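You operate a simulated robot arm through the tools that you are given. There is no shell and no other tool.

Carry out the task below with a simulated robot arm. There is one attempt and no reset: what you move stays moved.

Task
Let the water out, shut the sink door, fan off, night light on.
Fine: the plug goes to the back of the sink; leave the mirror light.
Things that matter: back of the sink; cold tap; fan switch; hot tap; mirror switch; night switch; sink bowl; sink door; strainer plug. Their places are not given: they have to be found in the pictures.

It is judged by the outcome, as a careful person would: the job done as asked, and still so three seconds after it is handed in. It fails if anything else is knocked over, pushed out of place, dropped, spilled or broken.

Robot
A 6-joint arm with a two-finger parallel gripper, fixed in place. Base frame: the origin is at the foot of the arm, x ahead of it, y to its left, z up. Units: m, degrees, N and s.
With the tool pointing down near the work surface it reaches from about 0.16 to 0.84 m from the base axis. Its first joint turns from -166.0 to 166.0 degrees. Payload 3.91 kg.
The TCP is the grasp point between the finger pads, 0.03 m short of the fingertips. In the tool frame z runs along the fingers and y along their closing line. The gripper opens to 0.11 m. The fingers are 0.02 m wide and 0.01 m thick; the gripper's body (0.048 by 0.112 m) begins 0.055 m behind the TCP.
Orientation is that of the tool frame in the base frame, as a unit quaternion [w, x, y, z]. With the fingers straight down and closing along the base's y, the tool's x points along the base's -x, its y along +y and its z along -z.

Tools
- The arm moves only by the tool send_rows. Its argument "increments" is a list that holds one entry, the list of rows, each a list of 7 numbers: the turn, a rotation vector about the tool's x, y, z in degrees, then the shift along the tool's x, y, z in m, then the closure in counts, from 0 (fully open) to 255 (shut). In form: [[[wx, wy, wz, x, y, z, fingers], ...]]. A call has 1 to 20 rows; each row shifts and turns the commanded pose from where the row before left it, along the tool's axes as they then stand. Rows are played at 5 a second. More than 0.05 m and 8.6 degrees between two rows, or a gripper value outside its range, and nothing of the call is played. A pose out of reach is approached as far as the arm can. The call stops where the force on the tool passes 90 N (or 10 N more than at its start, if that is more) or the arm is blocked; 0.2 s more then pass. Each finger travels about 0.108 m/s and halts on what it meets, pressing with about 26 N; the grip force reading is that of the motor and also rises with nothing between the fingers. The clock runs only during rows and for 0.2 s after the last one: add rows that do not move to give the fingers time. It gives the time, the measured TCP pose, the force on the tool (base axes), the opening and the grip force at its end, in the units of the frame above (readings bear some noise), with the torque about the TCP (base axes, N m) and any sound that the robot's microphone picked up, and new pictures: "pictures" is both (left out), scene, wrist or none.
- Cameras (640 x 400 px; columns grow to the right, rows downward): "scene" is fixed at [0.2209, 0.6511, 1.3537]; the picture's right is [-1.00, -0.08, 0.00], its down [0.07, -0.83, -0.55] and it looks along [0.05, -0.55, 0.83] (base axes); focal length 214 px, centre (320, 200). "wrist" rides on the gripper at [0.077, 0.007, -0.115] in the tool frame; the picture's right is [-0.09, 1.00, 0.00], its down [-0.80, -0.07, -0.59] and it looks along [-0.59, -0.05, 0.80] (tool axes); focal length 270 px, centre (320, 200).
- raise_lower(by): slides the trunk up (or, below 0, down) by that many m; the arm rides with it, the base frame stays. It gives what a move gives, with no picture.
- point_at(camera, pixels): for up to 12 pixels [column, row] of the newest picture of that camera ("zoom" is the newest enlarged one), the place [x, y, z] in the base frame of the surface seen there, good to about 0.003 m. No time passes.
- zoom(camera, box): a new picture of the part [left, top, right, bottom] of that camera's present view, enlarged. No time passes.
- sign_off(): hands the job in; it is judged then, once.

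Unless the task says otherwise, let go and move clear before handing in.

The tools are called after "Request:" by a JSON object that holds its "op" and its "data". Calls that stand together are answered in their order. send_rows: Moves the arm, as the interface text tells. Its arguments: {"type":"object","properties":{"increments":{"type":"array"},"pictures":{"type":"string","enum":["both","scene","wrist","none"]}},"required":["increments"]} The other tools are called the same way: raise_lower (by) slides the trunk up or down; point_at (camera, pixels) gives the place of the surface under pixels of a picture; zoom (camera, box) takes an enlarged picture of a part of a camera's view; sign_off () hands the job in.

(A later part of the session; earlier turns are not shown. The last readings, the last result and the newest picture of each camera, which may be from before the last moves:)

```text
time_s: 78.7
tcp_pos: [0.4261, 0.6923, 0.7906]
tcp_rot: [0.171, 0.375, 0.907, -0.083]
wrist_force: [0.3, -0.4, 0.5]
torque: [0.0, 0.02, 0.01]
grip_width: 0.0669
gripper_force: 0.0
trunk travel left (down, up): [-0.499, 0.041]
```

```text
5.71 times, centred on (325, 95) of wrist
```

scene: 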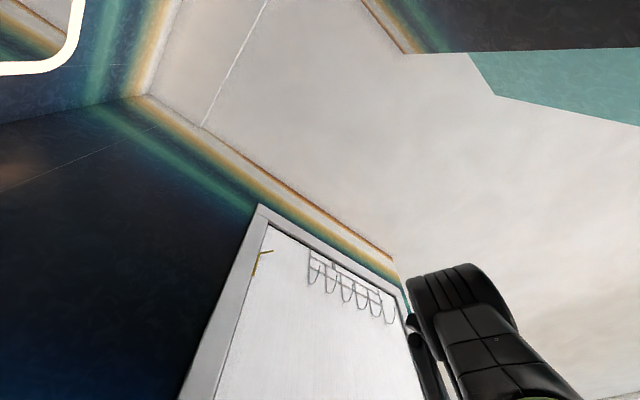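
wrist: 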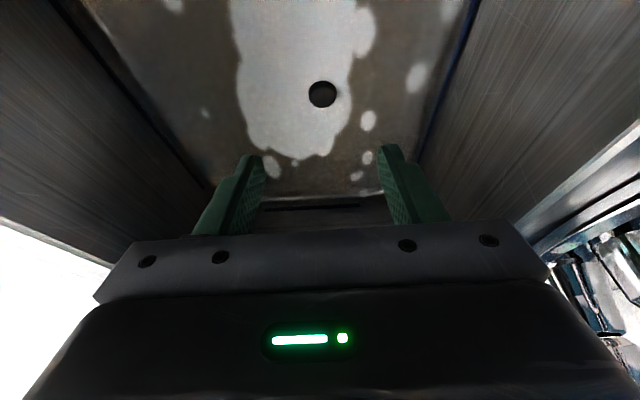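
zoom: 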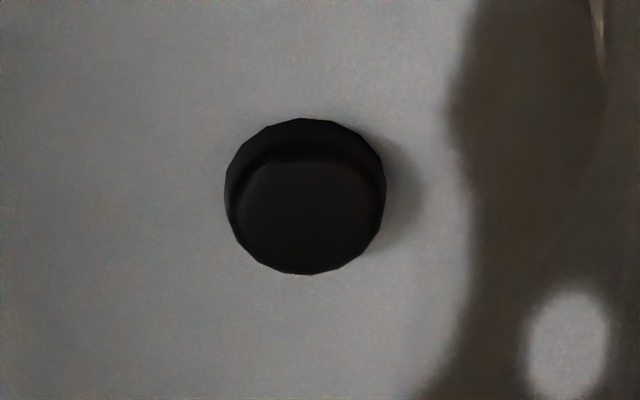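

Knob centre ≈[u −0.160, v 0.793], top z=0.686, about 22 mm wide. I descend toward it in fine steps, stopping a little above grip height for a check.

Request:
{"op": "send_rows", "data": {"increments": [[[0, 0, 0, 0.0042, 0.0007, 0.0239, 100], [0, 0, 0, 0.0042, 0.0007, 0.0239, 100], [0, 0, 0, 0.0042, 0.0006, 0.0239, 100], [0, 0, 0, 0, 0, 0, 100]]], "pictures": "wrist"}}

```text
time_s: 79.7
tcp_pos: [0.4396, 0.6833, 0.7224]
tcp_rot: [0.171, 0.375, 0.907, -0.083]
wrist_force: [-0.2, -0.3, 0.3]
torque: [-0.02, -0.04, 0.03]
grip_width: 0.0671
gripper_force: 0.1
trunk travel left (down, up): [-0.499, 0.041]
```

wrist: 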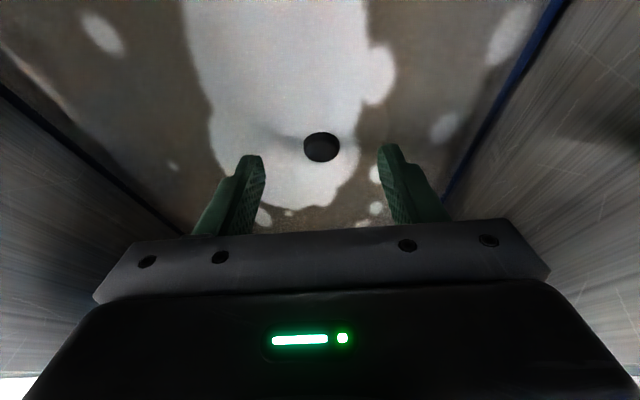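

The knob at (321,147) is centred between the fingers. I go down the last ~27 mm and then close gently.

Request:
{"op": "send_rows", "data": {"increments": [[[0, 0, 0, 0.0026, 0, 0.0132, 100], [0, 0, 0, 0.0026, 0, 0.0132, 100], [0, 0, 0, 0, 0, 0, 100]]], "pictures": "wrist"}}

```text
time_s: 80.5
tcp_pos: [0.4412, 0.6797, 0.6992]
tcp_rot: [0.172, 0.375, 0.907, -0.08]
wrist_force: [-2.8, 4.8, 25.2]
torque: [0.53, -0.4, 0.11]
grip_width: 0.066
gripper_force: 0.1
trunk travel left (down, up): [-0.499, 0.041]
```

wrist: 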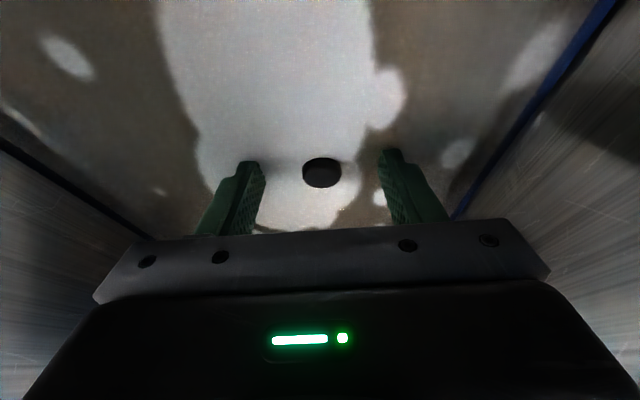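

The tips touch the bowl floor (25 N). I lift 3 mm and close on the knob.

Request:
{"op": "send_rows", "data": {"increments": [[[0, 0, 0, -0.0012, 0, -0.003, 100], [0, 0, 0, 0, 0, 0, 150], [0, 0, 0, 0, 0, 0, 190], [0, 0, 0, 0, 0, 0, 220], [0, 0, 0, 0, 0, 0, 235], [0, 0, 0, 0, 0, 0, 235], [0, 0, 0, 0, 0, 0, 235]]], "pictures": "wrist"}}

```text
time_s: 82.1
tcp_pos: [0.441, 0.6793, 0.6992]
tcp_rot: [0.171, 0.375, 0.907, -0.083]
wrist_force: [-0.6, -0.6, 0.1]
torque: [0.02, 0.05, 0.0]
grip_width: 0.0215
gripper_force: 26.1
trunk travel left (down, up): [-0.499, 0.041]
```

wrist: 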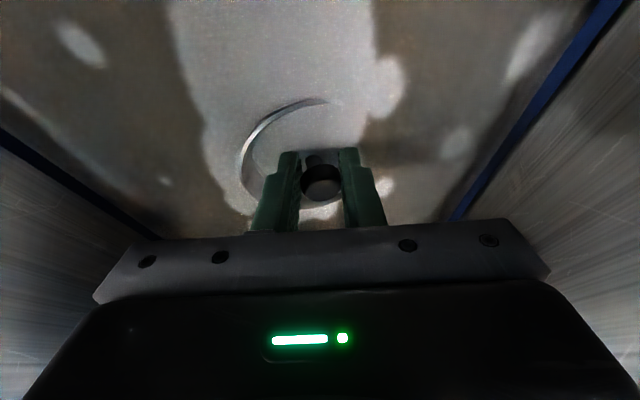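

Gripped at 21.5 mm with 26 N, and the plug's rim shows at (265,130). I lift straight up slowly.

Request:
{"op": "send_rows", "data": {"increments": [[[0, 0, 0, -0.0038, 0, -0.0093, 240], [0, 0, 0, -0.0038, 0, -0.0093, 240], [0, 0, 0, -0.0056, 0, -0.0139, 240], [0, 0, 0, -0.0056, 0, -0.0139, 240], [0, 0, 0, 0, 0, 0, 240]]], "pictures": "wrist"}}

```text
time_s: 83.3
tcp_pos: [0.4426, 0.68, 0.7482]
tcp_rot: [0.172, 0.375, 0.907, -0.083]
wrist_force: [-0.3, 0.3, -0.7]
torque: [-0.04, -0.06, 0.01]
grip_width: 0.0215
gripper_force: 26.1
trunk travel left (down, up): [-0.499, 0.041]
```

wrist: 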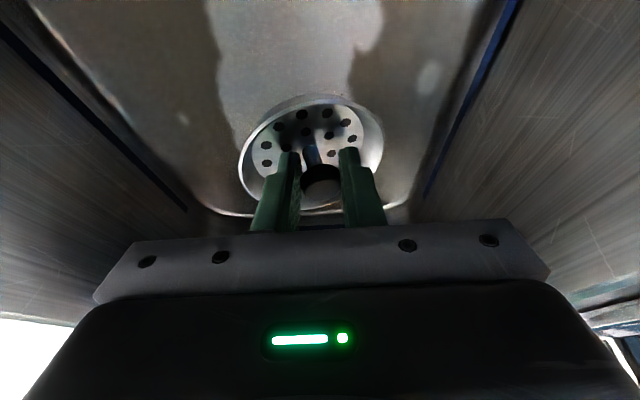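

The strainer plug is out (its holed basket shows at (310,130)) and weighs little. I move it left and forward away from the spout, then up over the rim and back toward the front of the sink.

Request:
{"op": "send_rows", "data": {"increments": [[[0, 0, 0, 0.0325, 0, -0.0131, 240], [0, 0, 0, 0, -0.0283, 0, 240], [0, 0, 0, 0, -0.0283, 0, 240], [0, 0, 0, 0, -0.0283, 0, 240], [0, 0, 0, 0, 0, 0, 240]]], "pictures": "wrist"}}

```text
time_s: 84.5
tcp_pos: [0.3579, 0.6429, 0.7493]
tcp_rot: [0.172, 0.375, 0.907, -0.083]
wrist_force: [-0.1, -0.1, -0.8]
torque: [0.05, 0.05, -0.01]
grip_width: 0.0217
gripper_force: 26.3
trunk travel left (down, up): [-0.499, 0.041]
```

wrist: 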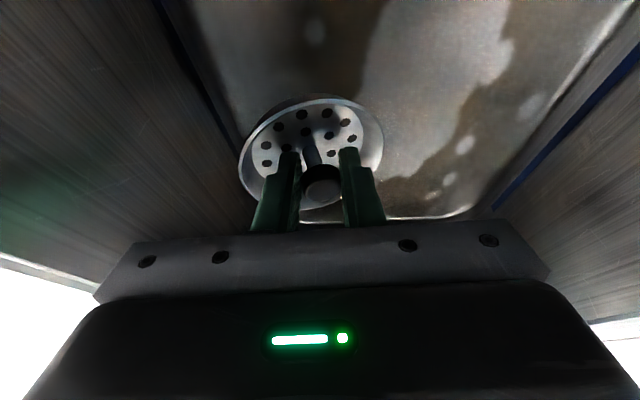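

Held firmly. Now up over the rim and toward the front.

Request:
{"op": "send_rows", "data": {"increments": [[[0, 0, 0, -0.0135, 0, -0.0334, 240], [0, 0, 0, -0.0135, 0, -0.0334, 240], [0, 0, 0, -0.0135, 0, -0.0334, 240], [0, 0, 0, -0.0135, 0, -0.0334, 240], [0, 0, 0, -0.0135, 0, -0.0334, 240], [0, 0, 0, -0.0135, 0, -0.0334, 240], [0, 0, 0, 0, -0.03, 0, 240], [0, 0, 0, 0, -0.03, 0, 240], [0, 0, 0, 0, -0.03, 0, 240], [0, 0, 0, 0, 0, 0, 240]]], "pictures": "wrist"}}

```text
time_s: 86.7
tcp_pos: [0.295, 0.581, 0.9686]
tcp_rot: [0.172, 0.375, 0.907, -0.083]
wrist_force: [-1.5, -0.1, 0.3]
torque: [-0.03, -0.08, 0.0]
grip_width: 0.0215
gripper_force: 26.3
trunk travel left (down, up): [-0.499, 0.041]
```

wrist: 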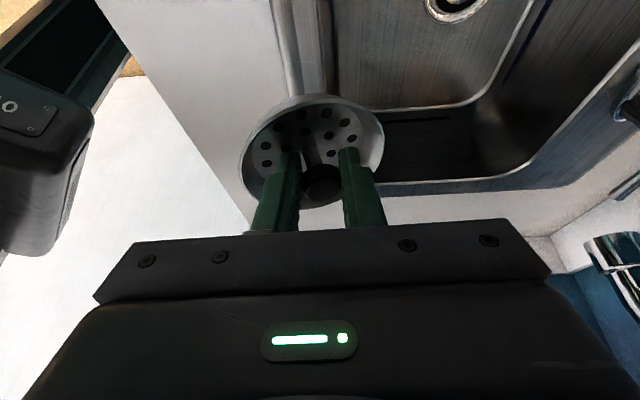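

The bowl is empty now: the open drain shows at (455,8) and the foam is gone. I now yaw the tool about the vertical (keeping the plug upright) so the wrist leans toward the front instead of left.

Request:
{"op": "send_rows", "data": {"increments": [[[-2.8, 0, -6.96, 0, 0, 0, 240], [-2.8, 0, -6.96, 0, 0, 0, 240], [-2.8, 0, -6.96, 0, 0, 0, 240], [-2.8, 0, -6.96, 0, 0, 0, 240], [-2.8, 0, -6.96, 0, 0, 0, 240], [-2.8, 0, -6.96, 0, 0, 0, 240], [-2.8, 0, -6.96, 0, 0, 0, 240], [-2.8, 0, -6.96, 0, 0, 0, 240], [-2.8, 0, -6.96, 0, 0, 0, 240], [-2.8, 0, -6.96, 0, 0, 0, 240], [-2.8, 0, -6.96, 0, 0, 0, 240], [-2.8, 0, -6.96, 0, 0, 0, 240], [0, 0, 0, 0, 0, 0, 240]]], "pictures": "wrist"}}

```text
time_s: 89.5
tcp_pos: [0.2963, 0.5842, 0.9685]
tcp_rot: [0.166, -0.375, 0.91, 0.068]
wrist_force: [0.6, -0.9, -0.9]
torque: [0.0, 0.06, 0.03]
grip_width: 0.0215
gripper_force: 26.1
trunk travel left (down, up): [-0.499, 0.041]
```

wrist: 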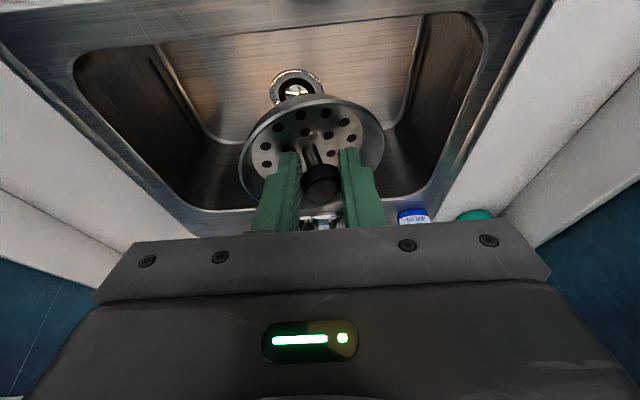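

Plug upright, wrist now leaning to the front, and the empty bowl with drain ring is visible at (297,85). I measure the held plug's dish relative to the tool to know how low it reaches.

Request:
{"op": "point_at", "data": {"camera": "wrist", "pixels": [[243, 165], [383, 140], [315, 97], [300, 115], [345, 122], [266, 145], [350, 140], [320, 180], [310, 150], [297, 90], [285, 110], [330, 115]]}}

Request:
{"op": "zoom", "data": {"camera": "wrist", "box": [220, 70, 410, 230]}}

```text
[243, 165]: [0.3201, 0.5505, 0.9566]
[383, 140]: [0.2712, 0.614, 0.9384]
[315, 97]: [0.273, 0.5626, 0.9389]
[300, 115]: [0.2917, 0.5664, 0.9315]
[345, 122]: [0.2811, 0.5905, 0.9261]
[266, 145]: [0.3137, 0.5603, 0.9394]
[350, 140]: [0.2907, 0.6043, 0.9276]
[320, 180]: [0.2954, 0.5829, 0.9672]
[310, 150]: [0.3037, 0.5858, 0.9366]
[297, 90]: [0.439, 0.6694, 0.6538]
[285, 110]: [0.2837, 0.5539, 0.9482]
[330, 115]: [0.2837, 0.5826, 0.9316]
```

```text
2.50 times, centred on (315, 150) of wrist
```

zoom: 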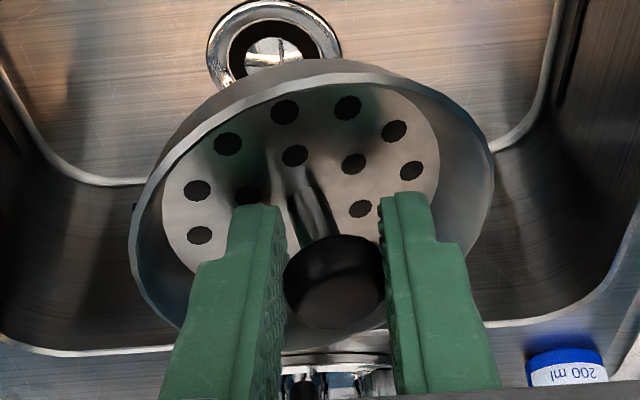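

The dish rim is about 8.5 cm wide, tilted ~13° in the grip (right side high), and reaches ~4–5 cm below the TCP. I rotate 13° to level it and move right at this height to u≈0.03.

Request:
{"op": "send_rows", "data": {"increments": [[[-6.1, 0, 2.3, 0, 0, 0, 240], [-6.1, 0, 2.3, 0, 0, 0, 240], [0, 0, 0, -0.0033, -0.0382, -0.0082, 240], [0, 0, 0, -0.0033, -0.0382, -0.0082, 240], [0, 0, 0, -0.0033, -0.0382, -0.0082, 240], [0, 0, 0, -0.0033, -0.0382, -0.0082, 240], [0, 0, 0, -0.0033, -0.0382, -0.0082, 240], [0, 0, 0, -0.0033, -0.0382, -0.0082, 240], [0, 0, 0, 0, 0, 0, 240]]], "pictures": "wrist"}}

```text
time_s: 91.5
tcp_pos: [0.4624, 0.4177, 0.9668]
tcp_rot: [0.122, -0.353, 0.912, 0.171]
wrist_force: [0.0, 1.0, -0.3]
torque: [-0.07, -0.04, -0.03]
grip_width: 0.0218
gripper_force: 26.0
trunk travel left (down, up): [-0.499, 0.041]
```

wrist: 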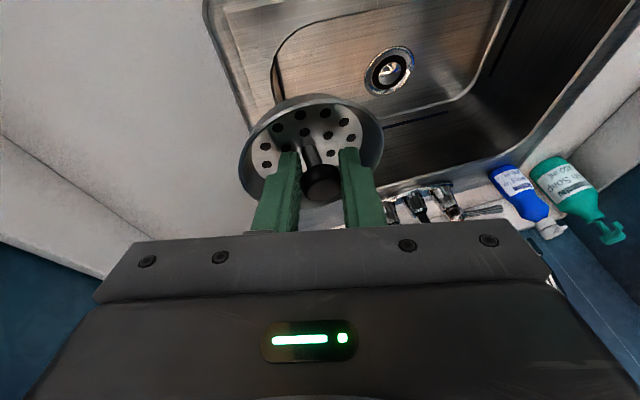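

I check that the dish is level now and re-measure the ledge and tap handle from this view.

Request:
{"op": "point_at", "data": {"camera": "wrist", "pixels": [[243, 165], [383, 140], [315, 97], [345, 122], [266, 145], [300, 115], [320, 180], [350, 225], [490, 210], [445, 200], [395, 195], [340, 230]]}}

Request:
{"op": "zoom", "data": {"camera": "wrist", "box": [220, 80, 520, 250]}}

```text
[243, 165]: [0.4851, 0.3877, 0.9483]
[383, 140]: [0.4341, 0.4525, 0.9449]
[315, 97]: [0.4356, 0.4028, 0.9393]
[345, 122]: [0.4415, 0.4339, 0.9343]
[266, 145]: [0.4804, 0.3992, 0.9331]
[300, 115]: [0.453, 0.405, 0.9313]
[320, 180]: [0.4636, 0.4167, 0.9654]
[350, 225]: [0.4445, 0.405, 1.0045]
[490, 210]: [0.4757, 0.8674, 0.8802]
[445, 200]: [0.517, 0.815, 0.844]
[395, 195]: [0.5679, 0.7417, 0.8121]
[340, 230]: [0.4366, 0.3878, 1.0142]
```

```text
2.13 times, centred on (370, 165) of wrist
```

zoom: 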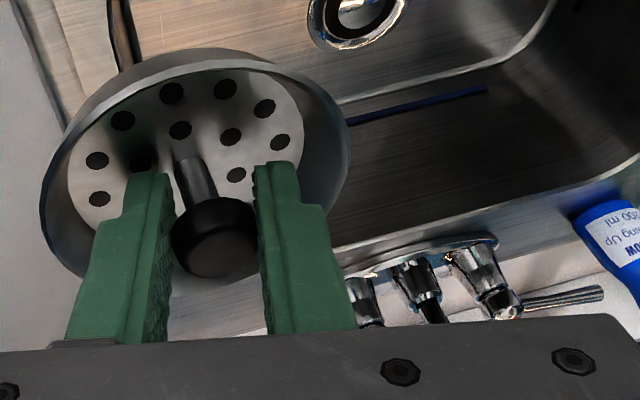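

The dish is nearly level sideways but its robot side is ~10° low; I correct that and move forward over the ledge at safe height, staying right of the cold tap handle.

Request:
{"op": "send_rows", "data": {"increments": [[[0.4, 4.87, 1.05, 0, 0, 0, 240], [0.4, 4.87, 1.05, 0, 0, 0, 240], [0, 0, 0, -0.0405, 0.0016, 0.0078, 240], [0, 0, 0, -0.0405, 0.0016, 0.0078, 240], [0, 0, 0, -0.0405, 0.0016, 0.0078, 240], [0, 0, 0, -0.0405, 0.0016, 0.0078, 240], [0, 0, 0, -0.0405, 0.0016, 0.0078, 240], [0, 0, 0, 0, 0, 0, 240]]], "pictures": "wrist"}}

```text
time_s: 93.3
tcp_pos: [0.6091, 0.5631, 0.9698]
tcp_rot: [0.043, -0.349, 0.926, 0.135]
wrist_force: [0.0, -0.5, -0.8]
torque: [0.02, 0.01, 0.01]
grip_width: 0.0214
gripper_force: 25.9
trunk travel left (down, up): [-0.499, 0.041]
```

wrist: 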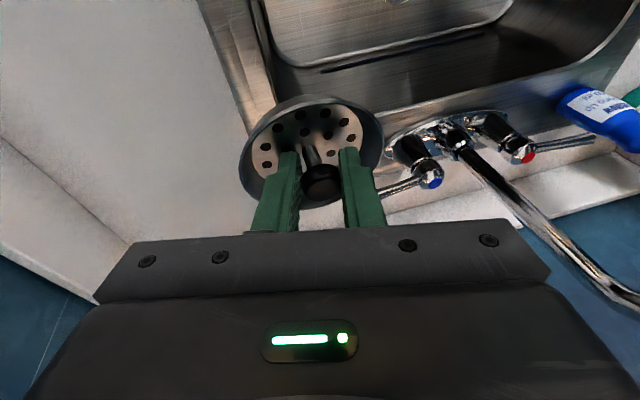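

Clear so far. The cold tap's handle ends near (383,193); I measure its end and the ledge around the drop spot.

Request:
{"op": "point_at", "data": {"camera": "wrist", "pixels": [[388, 191], [410, 184], [432, 178], [400, 130], [230, 60], [262, 90], [420, 215], [243, 165], [383, 140], [315, 97], [345, 122], [266, 145]]}}

```text
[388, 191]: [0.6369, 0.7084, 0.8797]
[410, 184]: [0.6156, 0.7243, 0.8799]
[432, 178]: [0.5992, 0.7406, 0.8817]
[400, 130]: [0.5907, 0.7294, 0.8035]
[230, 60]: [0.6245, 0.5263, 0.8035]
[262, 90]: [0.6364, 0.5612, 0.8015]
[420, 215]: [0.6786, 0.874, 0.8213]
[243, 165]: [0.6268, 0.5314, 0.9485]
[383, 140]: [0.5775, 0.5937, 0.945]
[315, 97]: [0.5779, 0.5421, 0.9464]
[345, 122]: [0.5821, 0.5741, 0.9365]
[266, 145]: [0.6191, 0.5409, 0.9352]
```

The dish is level now (rim 0.945–0.949). I move forward the last 12 cm to v≈0.952 and start down.

Request:
{"op": "send_rows", "data": {"increments": [[[0, 0, 0, -0.0402, 0.0016, 0.0077, 240], [0, 0, 0, -0.0402, 0.0016, 0.0077, 240], [0, 0, 0, -0.0402, 0.0016, 0.0077, 240], [0, 0, 0, 0.0052, -0.0066, 0.0288, 240], [0, 0, 0, 0.0052, -0.0066, 0.0288, 240], [0, 0, 0, 0, 0, 0, 240]]], "pictures": "wrist"}}

```text
time_s: 94.7
tcp_pos: [0.6962, 0.6506, 0.9091]
tcp_rot: [0.044, -0.35, 0.926, 0.136]
wrist_force: [-0.3, -0.5, -0.7]
torque: [-0.03, -0.04, 0.01]
grip_width: 0.0217
gripper_force: 25.7
trunk travel left (down, up): [-0.499, 0.041]
```

wrist: 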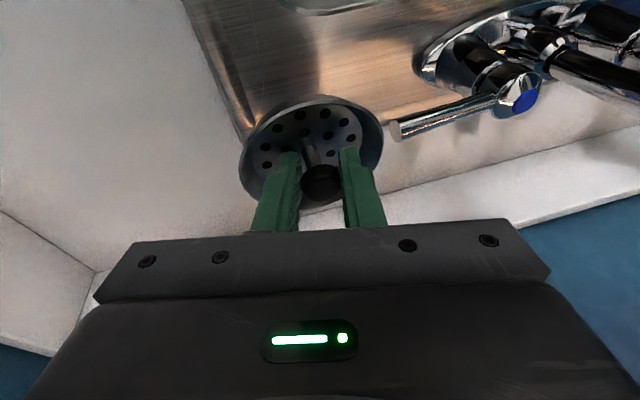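

The tap handle's end at (394,130) is close to the dish's edge at (383,140). I measure both before lowering further.

Request:
{"op": "point_at", "data": {"camera": "wrist", "pixels": [[394, 131], [400, 125], [383, 140], [380, 150], [243, 165], [315, 97], [320, 180], [250, 60], [230, 130], [330, 60], [410, 60], [240, 200]]}}

Request:
{"op": "zoom", "data": {"camera": "wrist", "box": [220, 60, 480, 230]}}

```text
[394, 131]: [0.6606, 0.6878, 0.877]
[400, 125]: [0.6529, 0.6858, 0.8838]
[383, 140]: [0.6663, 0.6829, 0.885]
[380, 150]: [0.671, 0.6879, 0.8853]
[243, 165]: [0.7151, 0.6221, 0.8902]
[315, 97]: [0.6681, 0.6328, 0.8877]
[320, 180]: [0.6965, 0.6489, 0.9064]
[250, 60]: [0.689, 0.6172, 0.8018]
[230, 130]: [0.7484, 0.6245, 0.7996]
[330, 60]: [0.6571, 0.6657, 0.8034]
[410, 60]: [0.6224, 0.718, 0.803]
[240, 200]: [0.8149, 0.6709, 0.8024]
```

```text
2.35 times, centred on (350, 145) of wrist
```

zoom: 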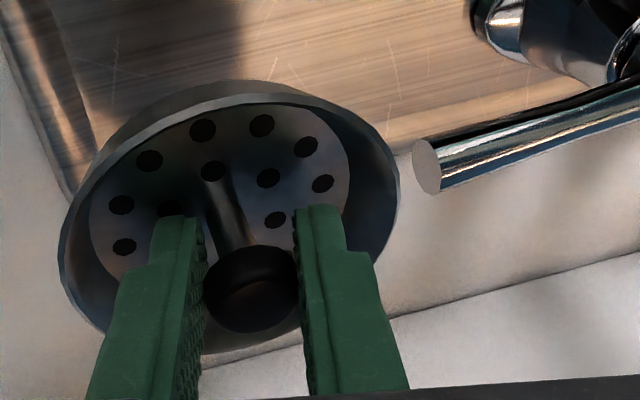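

The gap to the handle is only ~7 mm at the same height. I shift right 1.5 cm, then descend below the handle's level.

Request:
{"op": "send_rows", "data": {"increments": [[[0, 0, 0, -0.0012, -0.0146, -0.0031, 240], [0, 0, 0, 0.0039, -0.0049, 0.0216, 240], [0, 0, 0, 0.0035, -0.0044, 0.0192, 240], [0, 0, 0, 0, 0, 0, 240]]], "pictures": "wrist"}}

```text
time_s: 95.7
tcp_pos: [0.7081, 0.6403, 0.8661]
tcp_rot: [0.043, -0.349, 0.926, 0.137]
wrist_force: [-0.8, 0.9, -1.0]
torque: [-0.02, -0.03, 0.01]
grip_width: 0.0219
gripper_force: 26.2
trunk travel left (down, up): [-0.499, 0.041]
```

wrist: 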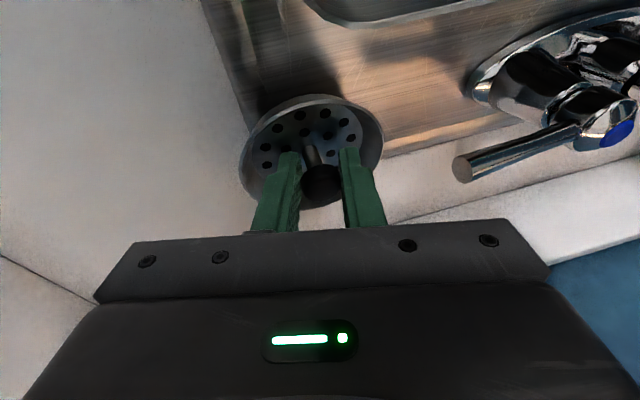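

Below the handle level and clear. I slide 2 cm left to centre the plug on the steel ledge and lower gently to contact.

Request:
{"op": "send_rows", "data": {"increments": [[[0, 0, 0, 0.0014, 0.0175, 0.0038, 240], [0, 0, 0, 0.0016, -0.002, 0.0086, 240], [0, 0, 0, 0.0009, -0.0011, 0.0048, 240], [0, 0, 0, 0, 0, 0, 240]]], "pictures": "wrist"}}

```text
time_s: 96.7
tcp_pos: [0.6954, 0.6524, 0.8509]
tcp_rot: [0.043, -0.349, 0.926, 0.136]
wrist_force: [-0.8, -0.6, -0.2]
torque: [-0.02, -0.05, -0.02]
grip_width: 0.0216
gripper_force: 25.3
trunk travel left (down, up): [-0.499, 0.041]
```

wrist: 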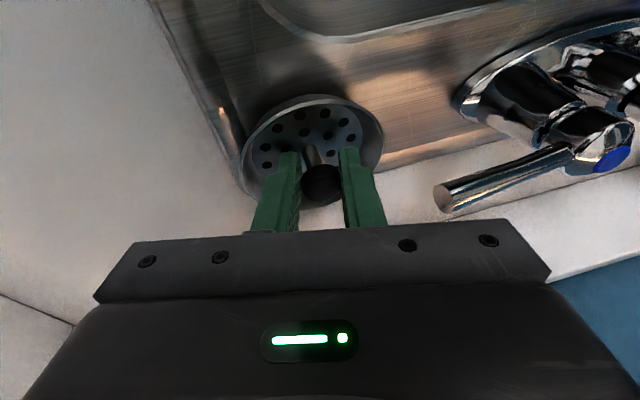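

No contact yet at z=0.851. I lower 8 mm more in tiny steps and watch the force.

Request:
{"op": "send_rows", "data": {"increments": [[[0, 0, 0, 0.0005, -0.0006, 0.0026, 240], [0, 0, 0, 0.0005, -0.0006, 0.0026, 240], [0, 0, 0, 0.0004, -0.0005, 0.0022, 240], [0, 0, 0, 0, 0, 0, 240]]], "pictures": "none"}}

```text
time_s: 97.7
tcp_pos: [0.6943, 0.6519, 0.8471]
tcp_rot: [0.045, -0.35, 0.925, 0.138]
wrist_force: [0.6, -0.3, 14.6]
torque: [0.44, -0.36, -0.05]
grip_width: 0.0218
gripper_force: 25.9
trunk travel left (down, up): [-0.499, 0.041]
```

The plug rests on the ledge (14.6 N). I ease the pressure, open the fingers only to ~4.2 cm and look.

Request:
{"op": "send_rows", "data": {"increments": [[[0, 0, 0, -0.0006, 0.0007, -0.003, 240], [0, 0, 0, 0, 0, 0, 225], [0, 0, 0, 0, 0, 0, 200], [0, 0, 0, 0, 0, 0, 175], [0, 0, 0, 0, 0, 0, 158], [0, 0, 0, 0, 0, 0, 158]]], "pictures": "wrist"}}

```text
time_s: 99.1
tcp_pos: [0.6941, 0.6525, 0.848]
tcp_rot: [0.043, -0.349, 0.926, 0.136]
wrist_force: [-0.8, 0.3, 0.5]
torque: [-0.03, -0.08, -0.01]
grip_width: 0.0417
gripper_force: 0.0
trunk travel left (down, up): [-0.499, 0.041]
```

wrist: 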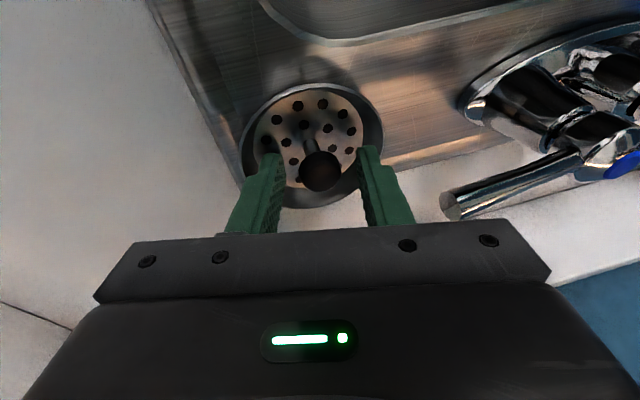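

Released; the plug stands on the ledge. I go straight up.

Request:
{"op": "send_rows", "data": {"increments": [[[0, 0, 0, -0.0035, 0.0044, -0.0192, 158], [0, 0, 0, -0.0035, 0.0044, -0.0192, 158], [0, 0, 0, -0.0035, 0.0044, -0.0192, 158], [0, 0, 0, -0.0035, 0.0044, -0.0192, 158], [0, 0, 0, -0.0052, 0.0066, -0.0288, 158], [0, 0, 0, -0.0052, 0.0066, -0.0288, 158], [0, 0, 0, 0, 0, 0, 158]]], "pictures": "wrist"}}

```text
time_s: 100.7
tcp_pos: [0.6951, 0.6521, 0.9884]
tcp_rot: [0.044, -0.349, 0.926, 0.136]
wrist_force: [-0.1, -0.2, -0.6]
torque: [0.01, 0.04, 0.02]
grip_width: 0.0416
gripper_force: 0.1
trunk travel left (down, up): [-0.499, 0.041]
```

wrist: 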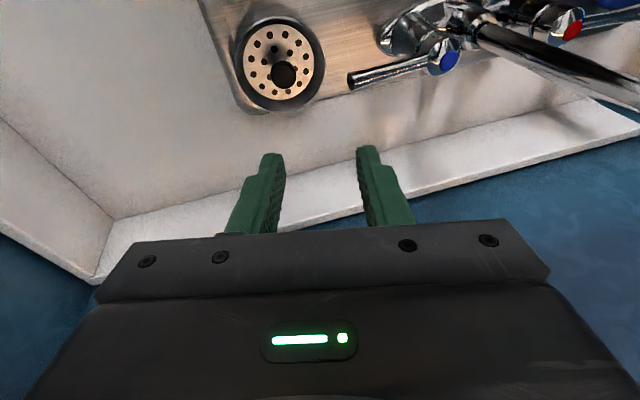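

The plug sits flat on the steel ledge at the back-right of the sink (278,65), clear of the tap. I measure it, then turn to the wall switches.

Request:
{"op": "point_at", "data": {"camera": "wrist", "pixels": [[283, 74], [238, 60], [322, 65], [278, 20], [275, 108], [235, 110], [350, 80]]}}

Request:
{"op": "zoom", "data": {"camera": "wrist", "box": [180, 0, 480, 180]}}

Request:
{"op": "zoom", "data": {"camera": "wrist", "box": [0, 0, 640, 2]}}

```text
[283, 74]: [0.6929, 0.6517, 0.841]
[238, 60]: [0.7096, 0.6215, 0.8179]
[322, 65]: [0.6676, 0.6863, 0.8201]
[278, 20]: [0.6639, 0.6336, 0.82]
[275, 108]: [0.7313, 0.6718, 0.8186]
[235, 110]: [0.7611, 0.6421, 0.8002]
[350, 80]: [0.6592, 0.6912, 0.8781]
```

```text
2.13 times, centred on (330, 90) of wrist
```

zoom: 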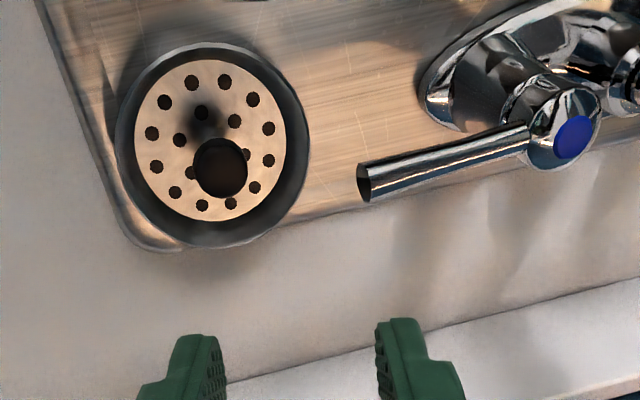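

```text
1.00 times, centred on (320, 1) of wrist (not enlarged: the box is as wide or as high as the picture)
```

zoom: 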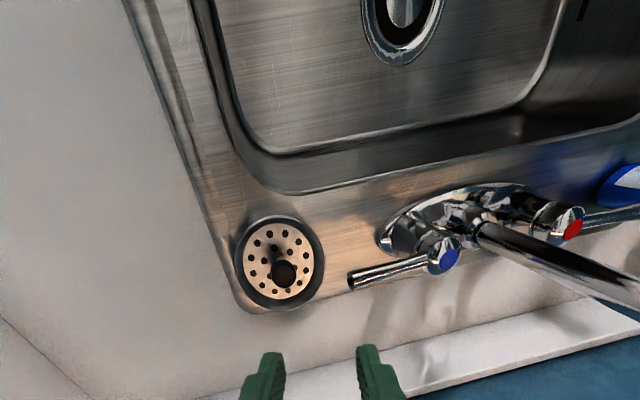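

The plug sits squarely on the back ledge and the bowl is drained. Next the fan switch: I rise to z≈1.15 and come back to v≈0.79, level with the switch plate.

Request:
{"op": "send_rows", "data": {"increments": [[[0, 0, 0, -0.0074, 0.0094, -0.0408, 158], [0, 0, 0, -0.0074, 0.0094, -0.0408, 158], [0, 0, 0, -0.0074, 0.0094, -0.0408, 158], [0, 0, 0, -0.0074, 0.0094, -0.0408, 158], [0, 0, 0, 0.0393, -0.0016, -0.0076, 158], [0, 0, 0, 0.0393, -0.0016, -0.0076, 158], [0, 0, 0, 0.0393, -0.0016, -0.0076, 158], [0, 0, 0, 0.0393, -0.0016, -0.0076, 158], [0, 0, 0, 0, 0, 0, 158]]], "pictures": "wrist"}}

```text
time_s: 102.7
tcp_pos: [0.5812, 0.5397, 1.1563]
tcp_rot: [0.043, -0.349, 0.926, 0.136]
wrist_force: [-0.3, 0.9, 0.3]
torque: [-0.06, -0.04, -0.01]
grip_width: 0.0418
gripper_force: 0.2
trunk travel left (down, up): [-0.499, 0.041]
```

wrist: 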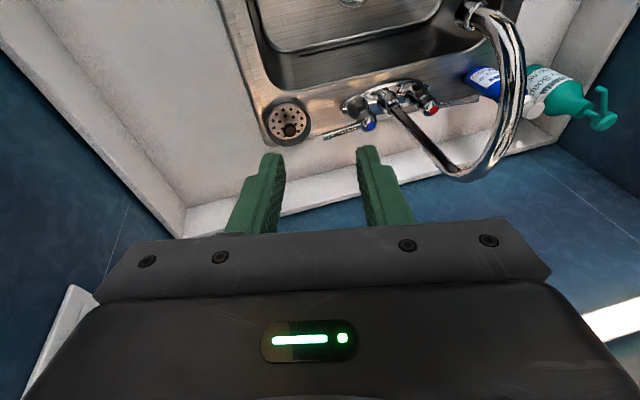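

The plug and taps look fine from above. I now lean the tool so it points right and down (about 48°) toward the switch, and close the fingers into a pusher.

Request:
{"op": "send_rows", "data": {"increments": [[[7.37, -0.29, -1.42, 0, 0, 0, 180], [7.37, -0.29, -1.42, 0, 0, 0, 200], [7.37, -0.29, -1.42, 0, 0, 0, 220], [7.37, -0.29, -1.42, 0, 0, 0, 240], [7.37, -0.29, -1.42, 0, 0, 0, 255], [7.37, -0.29, -1.42, 0, 0, 0, 255], [7.37, -0.29, -1.42, 0, 0, 0, 255], [7.37, -0.29, -1.42, 0, 0, 0, 255], [0, 0, 0, 0, 0, 0, 255]]], "pictures": "wrist"}}

```text
time_s: 104.7
tcp_pos: [0.5804, 0.5379, 1.1565]
tcp_rot: [0.24, -0.366, 0.834, -0.336]
wrist_force: [-0.4, 1.1, -0.1]
torque: [-0.02, -0.03, -0.04]
grip_width: 0.0
gripper_force: 26.4
trunk travel left (down, up): [-0.499, 0.041]
```

wrist: 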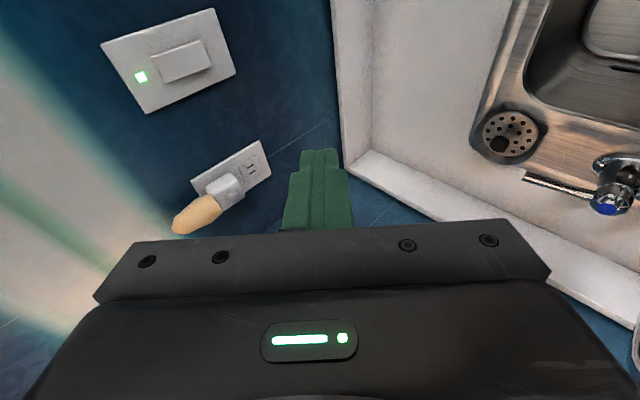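

A good view: switch plate at (168,60) with lit green lamp at (141,77), night light at (220,190). I zoom in on both and measure.

Request:
{"op": "zoom", "data": {"camera": "wrist", "box": [90, 0, 250, 120]}}

Request:
{"op": "point_at", "data": {"camera": "wrist", "pixels": [[155, 68], [165, 65], [175, 62], [185, 58], [195, 55], [205, 52], [141, 77], [120, 60], [225, 70], [150, 100], [200, 20], [185, 30]]}}

Request:
{"op": "zoom", "data": {"camera": "wrist", "box": [150, 130, 300, 240]}}

```text
3.33 times, centred on (170, 60) of wrist
```

zoom: 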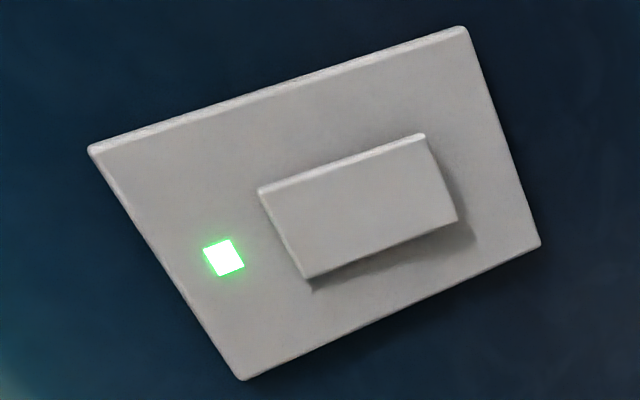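

```text
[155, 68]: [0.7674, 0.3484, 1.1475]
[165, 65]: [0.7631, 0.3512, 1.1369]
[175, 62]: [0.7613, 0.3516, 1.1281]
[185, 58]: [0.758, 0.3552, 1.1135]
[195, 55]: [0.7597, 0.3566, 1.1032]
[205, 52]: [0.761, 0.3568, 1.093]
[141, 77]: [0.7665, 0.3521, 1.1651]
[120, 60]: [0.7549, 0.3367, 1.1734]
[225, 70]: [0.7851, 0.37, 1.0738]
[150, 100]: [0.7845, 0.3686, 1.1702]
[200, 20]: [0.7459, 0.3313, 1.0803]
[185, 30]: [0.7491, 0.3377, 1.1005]
```

```text
3.64 times, centred on (225, 185) of wrist
```

zoom: 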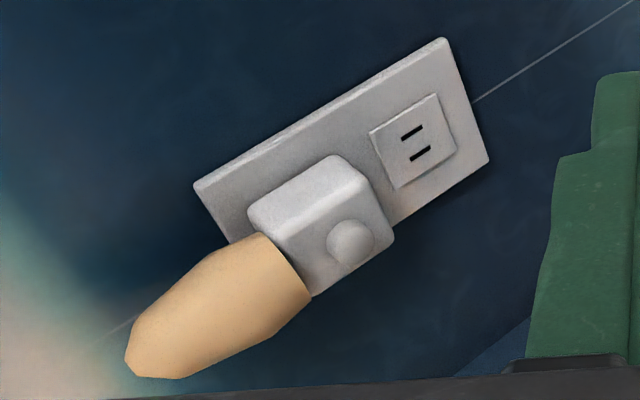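

The rocker's lower end stands out (u≈0.285 vs ≈0.291 at top), so it is ON with the top pressed; pressing the lower end turns the fan off. The night light has a round dome button on its front face. I approach the rocker's lower end, stopping ~3 cm short.

Request:
{"op": "send_rows", "data": {"increments": [[[0, 0, 0, 0.007, -0.0188, 0.0336, 255], [0, 0, 0, 0.007, -0.0188, 0.0336, 255], [0, 0, 0, 0.007, -0.0188, 0.0336, 255], [0, 0, 0, 0.007, -0.0188, 0.0336, 255], [0, 0, 0, 0.007, -0.0188, 0.0336, 255], [0, 0, 0, 0, 0, 0, 255]]], "pictures": "wrist"}}

```text
time_s: 106.1
tcp_pos: [0.7121, 0.398, 1.1081]
tcp_rot: [0.241, -0.366, 0.834, -0.335]
wrist_force: [0.3, 2.0, 0.0]
torque: [-0.06, -0.05, -0.03]
grip_width: 0.0
gripper_force: 25.9
trunk travel left (down, up): [-0.499, 0.041]
```

wrist: 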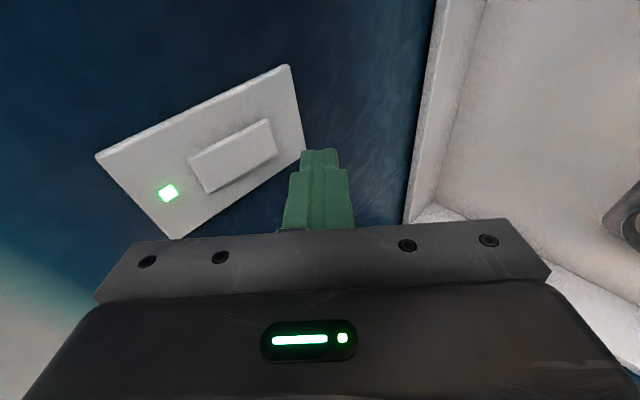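

I compare the fingertip and the rocker's lower end before touching.

Request:
{"op": "point_at", "data": {"camera": "wrist", "pixels": [[312, 153], [330, 153], [320, 152], [268, 135], [255, 142], [240, 150], [220, 160], [205, 172], [167, 192], [285, 110], [270, 160], [200, 160]]}}

Request:
{"op": "zoom", "data": {"camera": "wrist", "box": [90, 50, 370, 240]}}

```text
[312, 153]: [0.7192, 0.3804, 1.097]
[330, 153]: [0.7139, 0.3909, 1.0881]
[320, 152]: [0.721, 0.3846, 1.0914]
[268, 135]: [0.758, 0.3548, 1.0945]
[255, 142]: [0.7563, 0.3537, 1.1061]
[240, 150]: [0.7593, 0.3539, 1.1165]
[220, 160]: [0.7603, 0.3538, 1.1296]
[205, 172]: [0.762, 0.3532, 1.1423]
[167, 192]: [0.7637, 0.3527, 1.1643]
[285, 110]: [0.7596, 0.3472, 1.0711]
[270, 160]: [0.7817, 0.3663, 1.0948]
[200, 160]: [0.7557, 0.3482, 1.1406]
```

```text
2.11 times, centred on (230, 145) of wrist
```

zoom: 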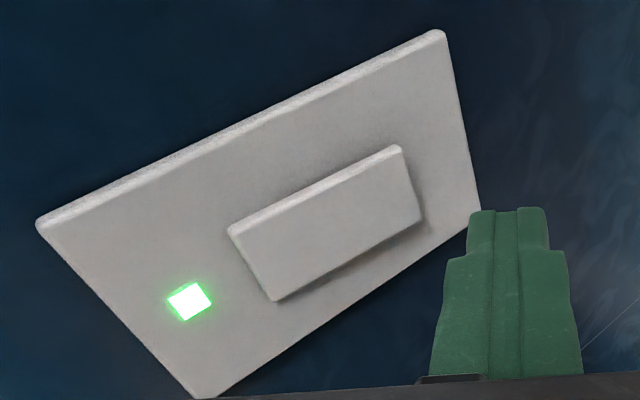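

Aligned: tip will meet the rocker at z≈1.096, v≈0.79. I advance 3 cm, then press in small steps.

Request:
{"op": "send_rows", "data": {"increments": [[[0, 0, 0, 0.00165, -0.0101, 0.0109, 255], [0, 0, 0, 0.00165, -0.0101, 0.0109, 255], [0, 0, 0, 0.00033, -0.002, 0.0022, 255], [0, 0, 0, 0.00033, -0.002, 0.0022, 255], [0, 0, 0, 0, 0, 0, 255]]], "pictures": "wrist"}}

```text
time_s: 107.3
tcp_pos: [0.7356, 0.3748, 1.1084]
tcp_rot: [0.24, -0.366, 0.834, -0.335]
wrist_force: [-0.4, 1.4, -0.3]
torque: [-0.06, -0.03, -0.04]
grip_width: 0.0
gripper_force: 26.1
trunk travel left (down, up): [-0.499, 0.041]
```

wrist: 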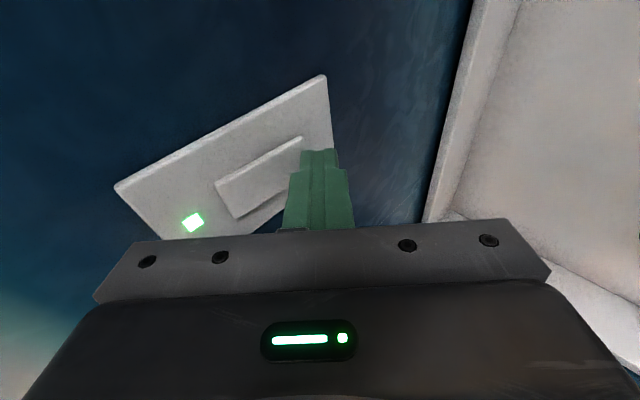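

At the rocker's surface now. I press on in 3 mm steps.

Request:
{"op": "send_rows", "data": {"increments": [[[0, 0, 0, 0.00033, -0.002, 0.0022, 255], [0, 0, 0, 0.00033, -0.002, 0.0022, 255], [0, 0, 0, 0, 0, 0, 255]]], "pictures": "wrist"}}

```text
time_s: 108.1
tcp_pos: [0.7395, 0.3714, 1.107]
tcp_rot: [0.24, -0.366, 0.834, -0.335]
wrist_force: [-5.9, 2.5, -3.0]
torque: [0.1, 0.13, -0.05]
grip_width: 0.0001
gripper_force: 26.1
trunk travel left (down, up): [-0.499, 0.041]
heard: click
```

wrist: 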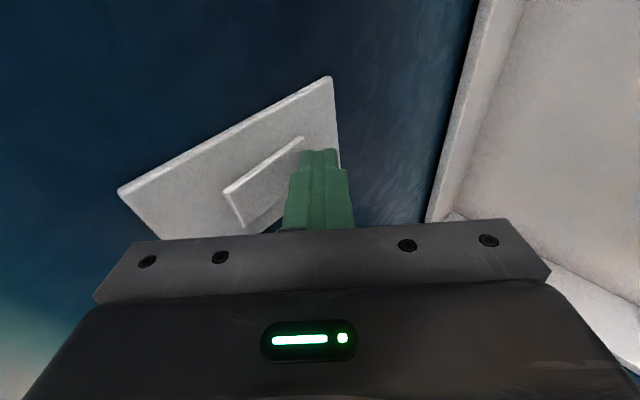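

A click was heard and the green lamp is out: the fan is off. I back away from the wall.

Request:
{"op": "send_rows", "data": {"increments": [[[0, 0, 0, -0.0033, 0.02, -0.0217, 255], [0, 0, 0, -0.0033, 0.02, -0.0217, 255], [0, 0, 0, -0.0033, 0.02, -0.0217, 255], [0, 0, 0, -0.0033, 0.02, -0.0217, 255], [0, 0, 0, 0, 0, 0, 255]]], "pictures": "both"}}

Request:
{"op": "zoom", "data": {"camera": "wrist", "box": [90, 0, 330, 240]}}

```text
time_s: 109.3
tcp_pos: [0.6571, 0.4548, 1.1109]
tcp_rot: [0.241, -0.366, 0.835, -0.334]
wrist_force: [-0.9, 0.6, -1.1]
torque: [-0.05, -0.04, -0.02]
grip_width: 0.0002
gripper_force: 25.3
trunk travel left (down, up): [-0.499, 0.041]
```

scene: 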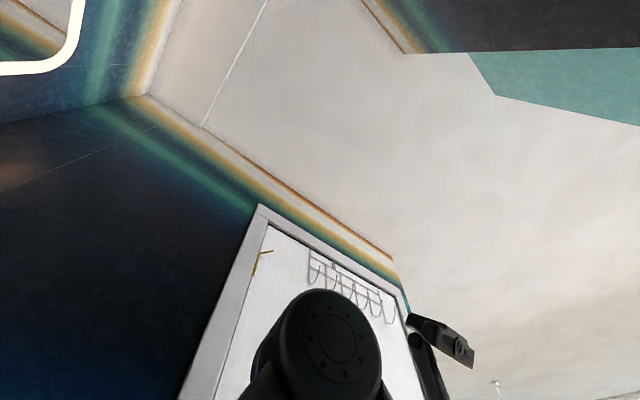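
wrist: 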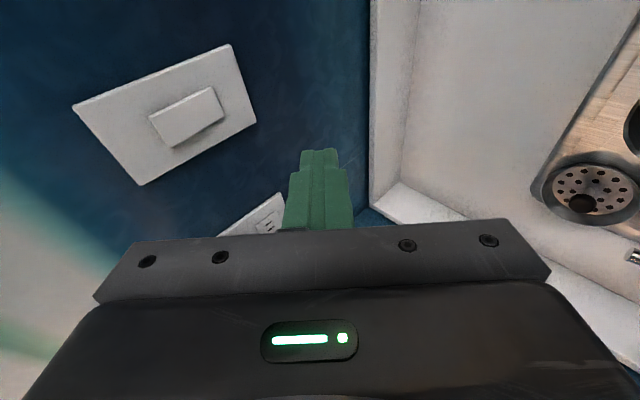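

```text
1.67 times, centred on (210, 120) of wrist
```

zoom: 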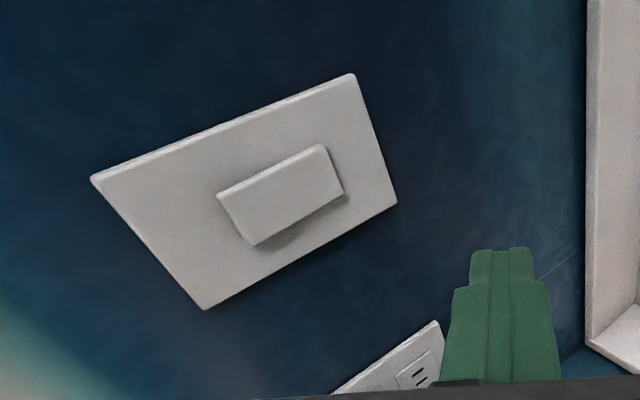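

The rocker is flipped and the mirror frame is still lit (scene top left). I back off to view the night light's button clearly.

Request:
{"op": "send_rows", "data": {"increments": [[[0, 0, 0, -0.0066, 0.0125, -0.0377, 255], [0, 0, 0, -0.0066, 0.0125, -0.0377, 255], [0, 0, 0, -0.0066, 0.0125, -0.0377, 255], [0, 0, 0, 0, 0, 0, 255]]], "pictures": "wrist"}}

Request:
{"op": "zoom", "data": {"camera": "wrist", "box": [150, 130, 300, 240]}}

Request:
{"op": "point_at", "data": {"camera": "zoom", "pixels": [[350, 240], [340, 235], [360, 245], [350, 228], [350, 255], [320, 215], [385, 225], [320, 290], [270, 210], [410, 140], [220, 310], [300, 260]]}}

```text
time_s: 110.3
tcp_pos: [0.5765, 0.5287, 1.1583]
tcp_rot: [0.241, -0.366, 0.835, -0.334]
wrist_force: [-0.2, -0.4, 0.5]
torque: [-0.01, 0.03, 0.05]
grip_width: 0.0
gripper_force: 25.8
trunk travel left (down, up): [-0.499, 0.041]
```

wrist: 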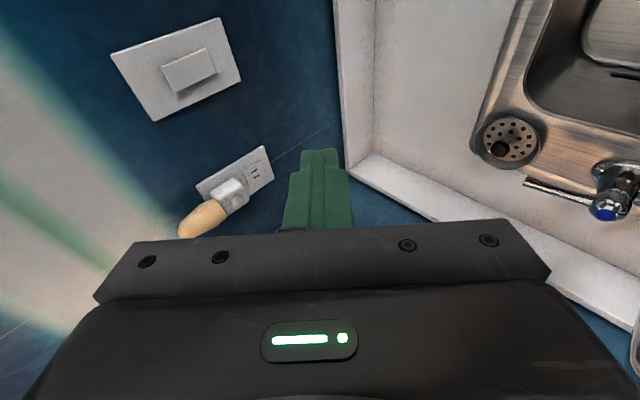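

```text
3.64 times, centred on (225, 185) of wrist
```

zoom: 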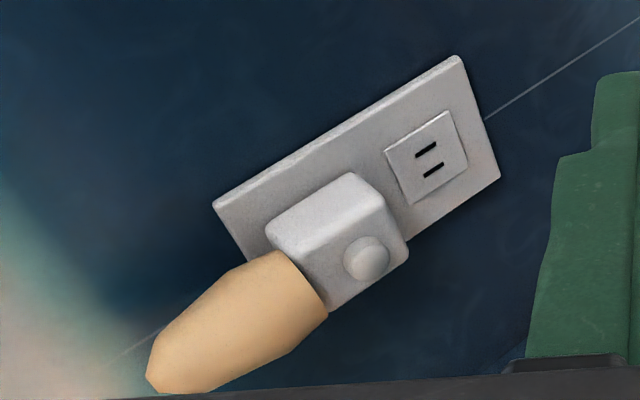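

```text
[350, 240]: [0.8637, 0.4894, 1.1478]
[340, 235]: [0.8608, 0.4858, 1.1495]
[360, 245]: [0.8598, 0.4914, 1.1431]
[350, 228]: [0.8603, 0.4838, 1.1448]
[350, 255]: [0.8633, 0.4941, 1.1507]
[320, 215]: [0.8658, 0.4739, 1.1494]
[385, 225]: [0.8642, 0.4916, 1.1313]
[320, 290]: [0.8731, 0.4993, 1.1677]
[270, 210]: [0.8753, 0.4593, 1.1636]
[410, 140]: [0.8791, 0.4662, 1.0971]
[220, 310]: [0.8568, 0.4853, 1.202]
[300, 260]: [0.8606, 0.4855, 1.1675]
```

The dome button is at zoom (367,260). I measure its centre and extents.

Request:
{"op": "point_at", "data": {"camera": "zoom", "pixels": [[367, 260], [355, 262], [380, 258], [367, 246], [367, 275], [360, 250], [345, 280], [395, 250], [330, 300], [340, 230], [390, 225], [300, 215]]}}

Request:
{"op": "zoom", "data": {"camera": "wrist", "box": [205, 165, 265, 225]}}

```text
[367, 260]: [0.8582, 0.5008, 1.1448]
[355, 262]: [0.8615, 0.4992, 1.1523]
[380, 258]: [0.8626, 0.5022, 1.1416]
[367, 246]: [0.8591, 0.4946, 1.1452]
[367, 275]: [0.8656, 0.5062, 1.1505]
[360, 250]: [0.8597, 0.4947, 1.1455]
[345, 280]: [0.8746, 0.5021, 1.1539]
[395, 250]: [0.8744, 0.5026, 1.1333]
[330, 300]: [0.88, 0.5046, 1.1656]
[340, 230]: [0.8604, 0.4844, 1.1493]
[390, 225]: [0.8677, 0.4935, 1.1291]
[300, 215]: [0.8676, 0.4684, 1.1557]
```

```text
6.67 times, centred on (235, 195) of wrist
```

zoom: 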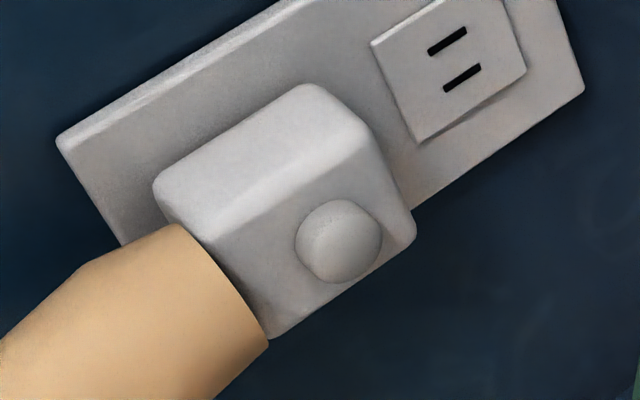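

Button centre ≈[u 0.253, v 0.961, z 1.146], protruding 11 mm from the box face (u≈0.264). I move the closed fingertips to a spot ~4 cm in front of it.

Request:
{"op": "send_rows", "data": {"increments": [[[0, 0, 0, -0.0258, -0.0153, 0.0231, 255], [0, 0, 0, -0.0258, -0.0153, 0.0231, 255], [0, 0, 0, -0.0258, -0.0153, 0.0231, 255], [0, 0, 0, -0.0258, -0.0153, 0.0231, 255], [0, 0, 0, -0.0258, -0.0153, 0.0231, 255], [0, 0, 0, -0.0258, -0.0153, 0.0231, 255], [0, 0, 0, 0, 0, 0, 255]]], "pictures": "wrist"}}

```text
time_s: 111.9
tcp_pos: [0.8044, 0.55, 1.1617]
tcp_rot: [0.241, -0.366, 0.835, -0.334]
wrist_force: [0.3, -0.2, -0.2]
torque: [0.06, 0.03, 0.0]
grip_width: 0.0
gripper_force: 26.1
trunk travel left (down, up): [-0.499, 0.041]
```

wrist: 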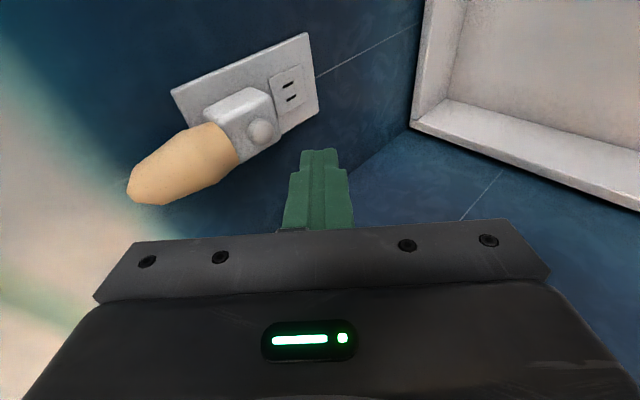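

I compare the tip (318,152) and the dome (262,130) again from here.

Request:
{"op": "point_at", "data": {"camera": "wrist", "pixels": [[262, 130], [257, 126], [266, 134], [258, 136], [266, 124], [312, 153], [322, 153], [250, 145], [180, 165], [225, 140], [275, 140], [240, 125]]}}

Request:
{"op": "zoom", "data": {"camera": "wrist", "box": [160, 60, 360, 230]}}

```text
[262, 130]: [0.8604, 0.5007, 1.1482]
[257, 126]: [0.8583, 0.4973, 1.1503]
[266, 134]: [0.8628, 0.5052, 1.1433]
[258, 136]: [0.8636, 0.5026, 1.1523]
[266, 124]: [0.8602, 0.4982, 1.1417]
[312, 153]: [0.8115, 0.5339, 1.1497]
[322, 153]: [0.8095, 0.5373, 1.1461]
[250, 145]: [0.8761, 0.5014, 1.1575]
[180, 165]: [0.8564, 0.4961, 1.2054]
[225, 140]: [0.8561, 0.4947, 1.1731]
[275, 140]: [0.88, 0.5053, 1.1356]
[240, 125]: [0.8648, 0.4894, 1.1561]
```

```text
2.35 times, centred on (260, 145) of wrist
```

zoom: 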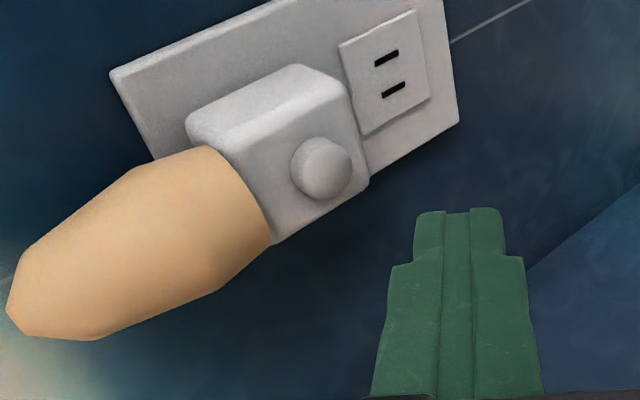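

The tip lines up with the dome (v≈0.963, z≈1.148). I advance to just before contact, then press in small steps.

Request:
{"op": "send_rows", "data": {"increments": [[[0, 0, 0, 0.0015, -0.0095, 0.0102, 255], [0, 0, 0, 0.0015, -0.0095, 0.0102, 255], [0, 0, 0, 0.0015, -0.0095, 0.0102, 255], [0, 0, 0, 0.00033, -0.002, 0.0022, 255], [0, 0, 0, 0, 0, 0, 255]]], "pictures": "wrist"}}

```text
time_s: 113.1
tcp_pos: [0.8377, 0.5209, 1.1599]
tcp_rot: [0.24, -0.367, 0.834, -0.334]
wrist_force: [0.7, -0.7, 0.1]
torque: [0.03, 0.03, -0.04]
grip_width: 0.0002
gripper_force: 26.3
trunk travel left (down, up): [-0.499, 0.041]
```

wrist: 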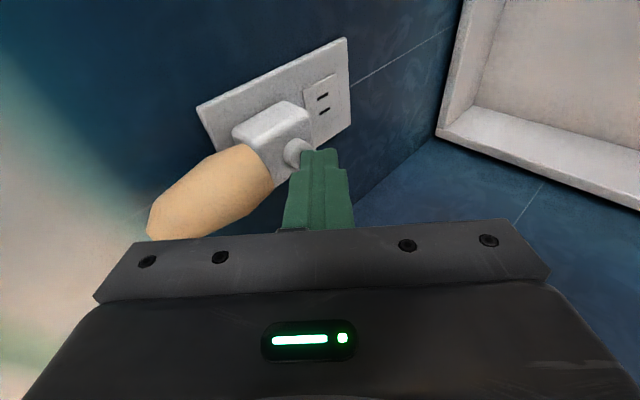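

Right at the dome. I press 3 mm at a time.

Request:
{"op": "send_rows", "data": {"increments": [[[0, 0, 0, 0.0013, -0.002, 0.0022, 255], [0, 0, 0, 0.0013, -0.002, 0.0022, 255], [0, 0, 0, 0, 0, 0, 255]]], "pictures": "wrist"}}

```text
time_s: 113.9
tcp_pos: [0.8401, 0.5156, 1.1594]
tcp_rot: [0.24, -0.366, 0.835, -0.334]
wrist_force: [-0.5, 2.7, -1.4]
torque: [0.01, 0.01, 0.03]
grip_width: 0.0
gripper_force: 26.1
trunk travel left (down, up): [-0.499, 0.041]
heard: click
```

wrist: 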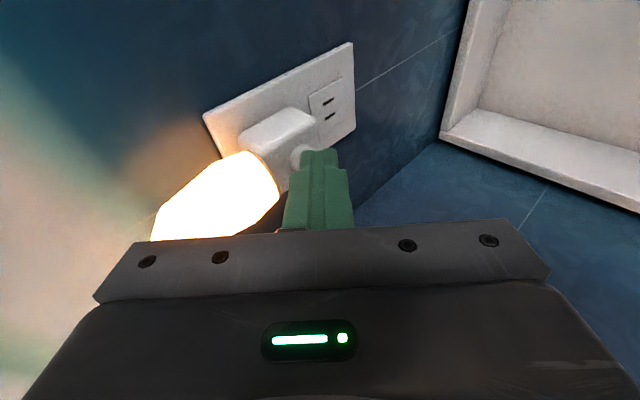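

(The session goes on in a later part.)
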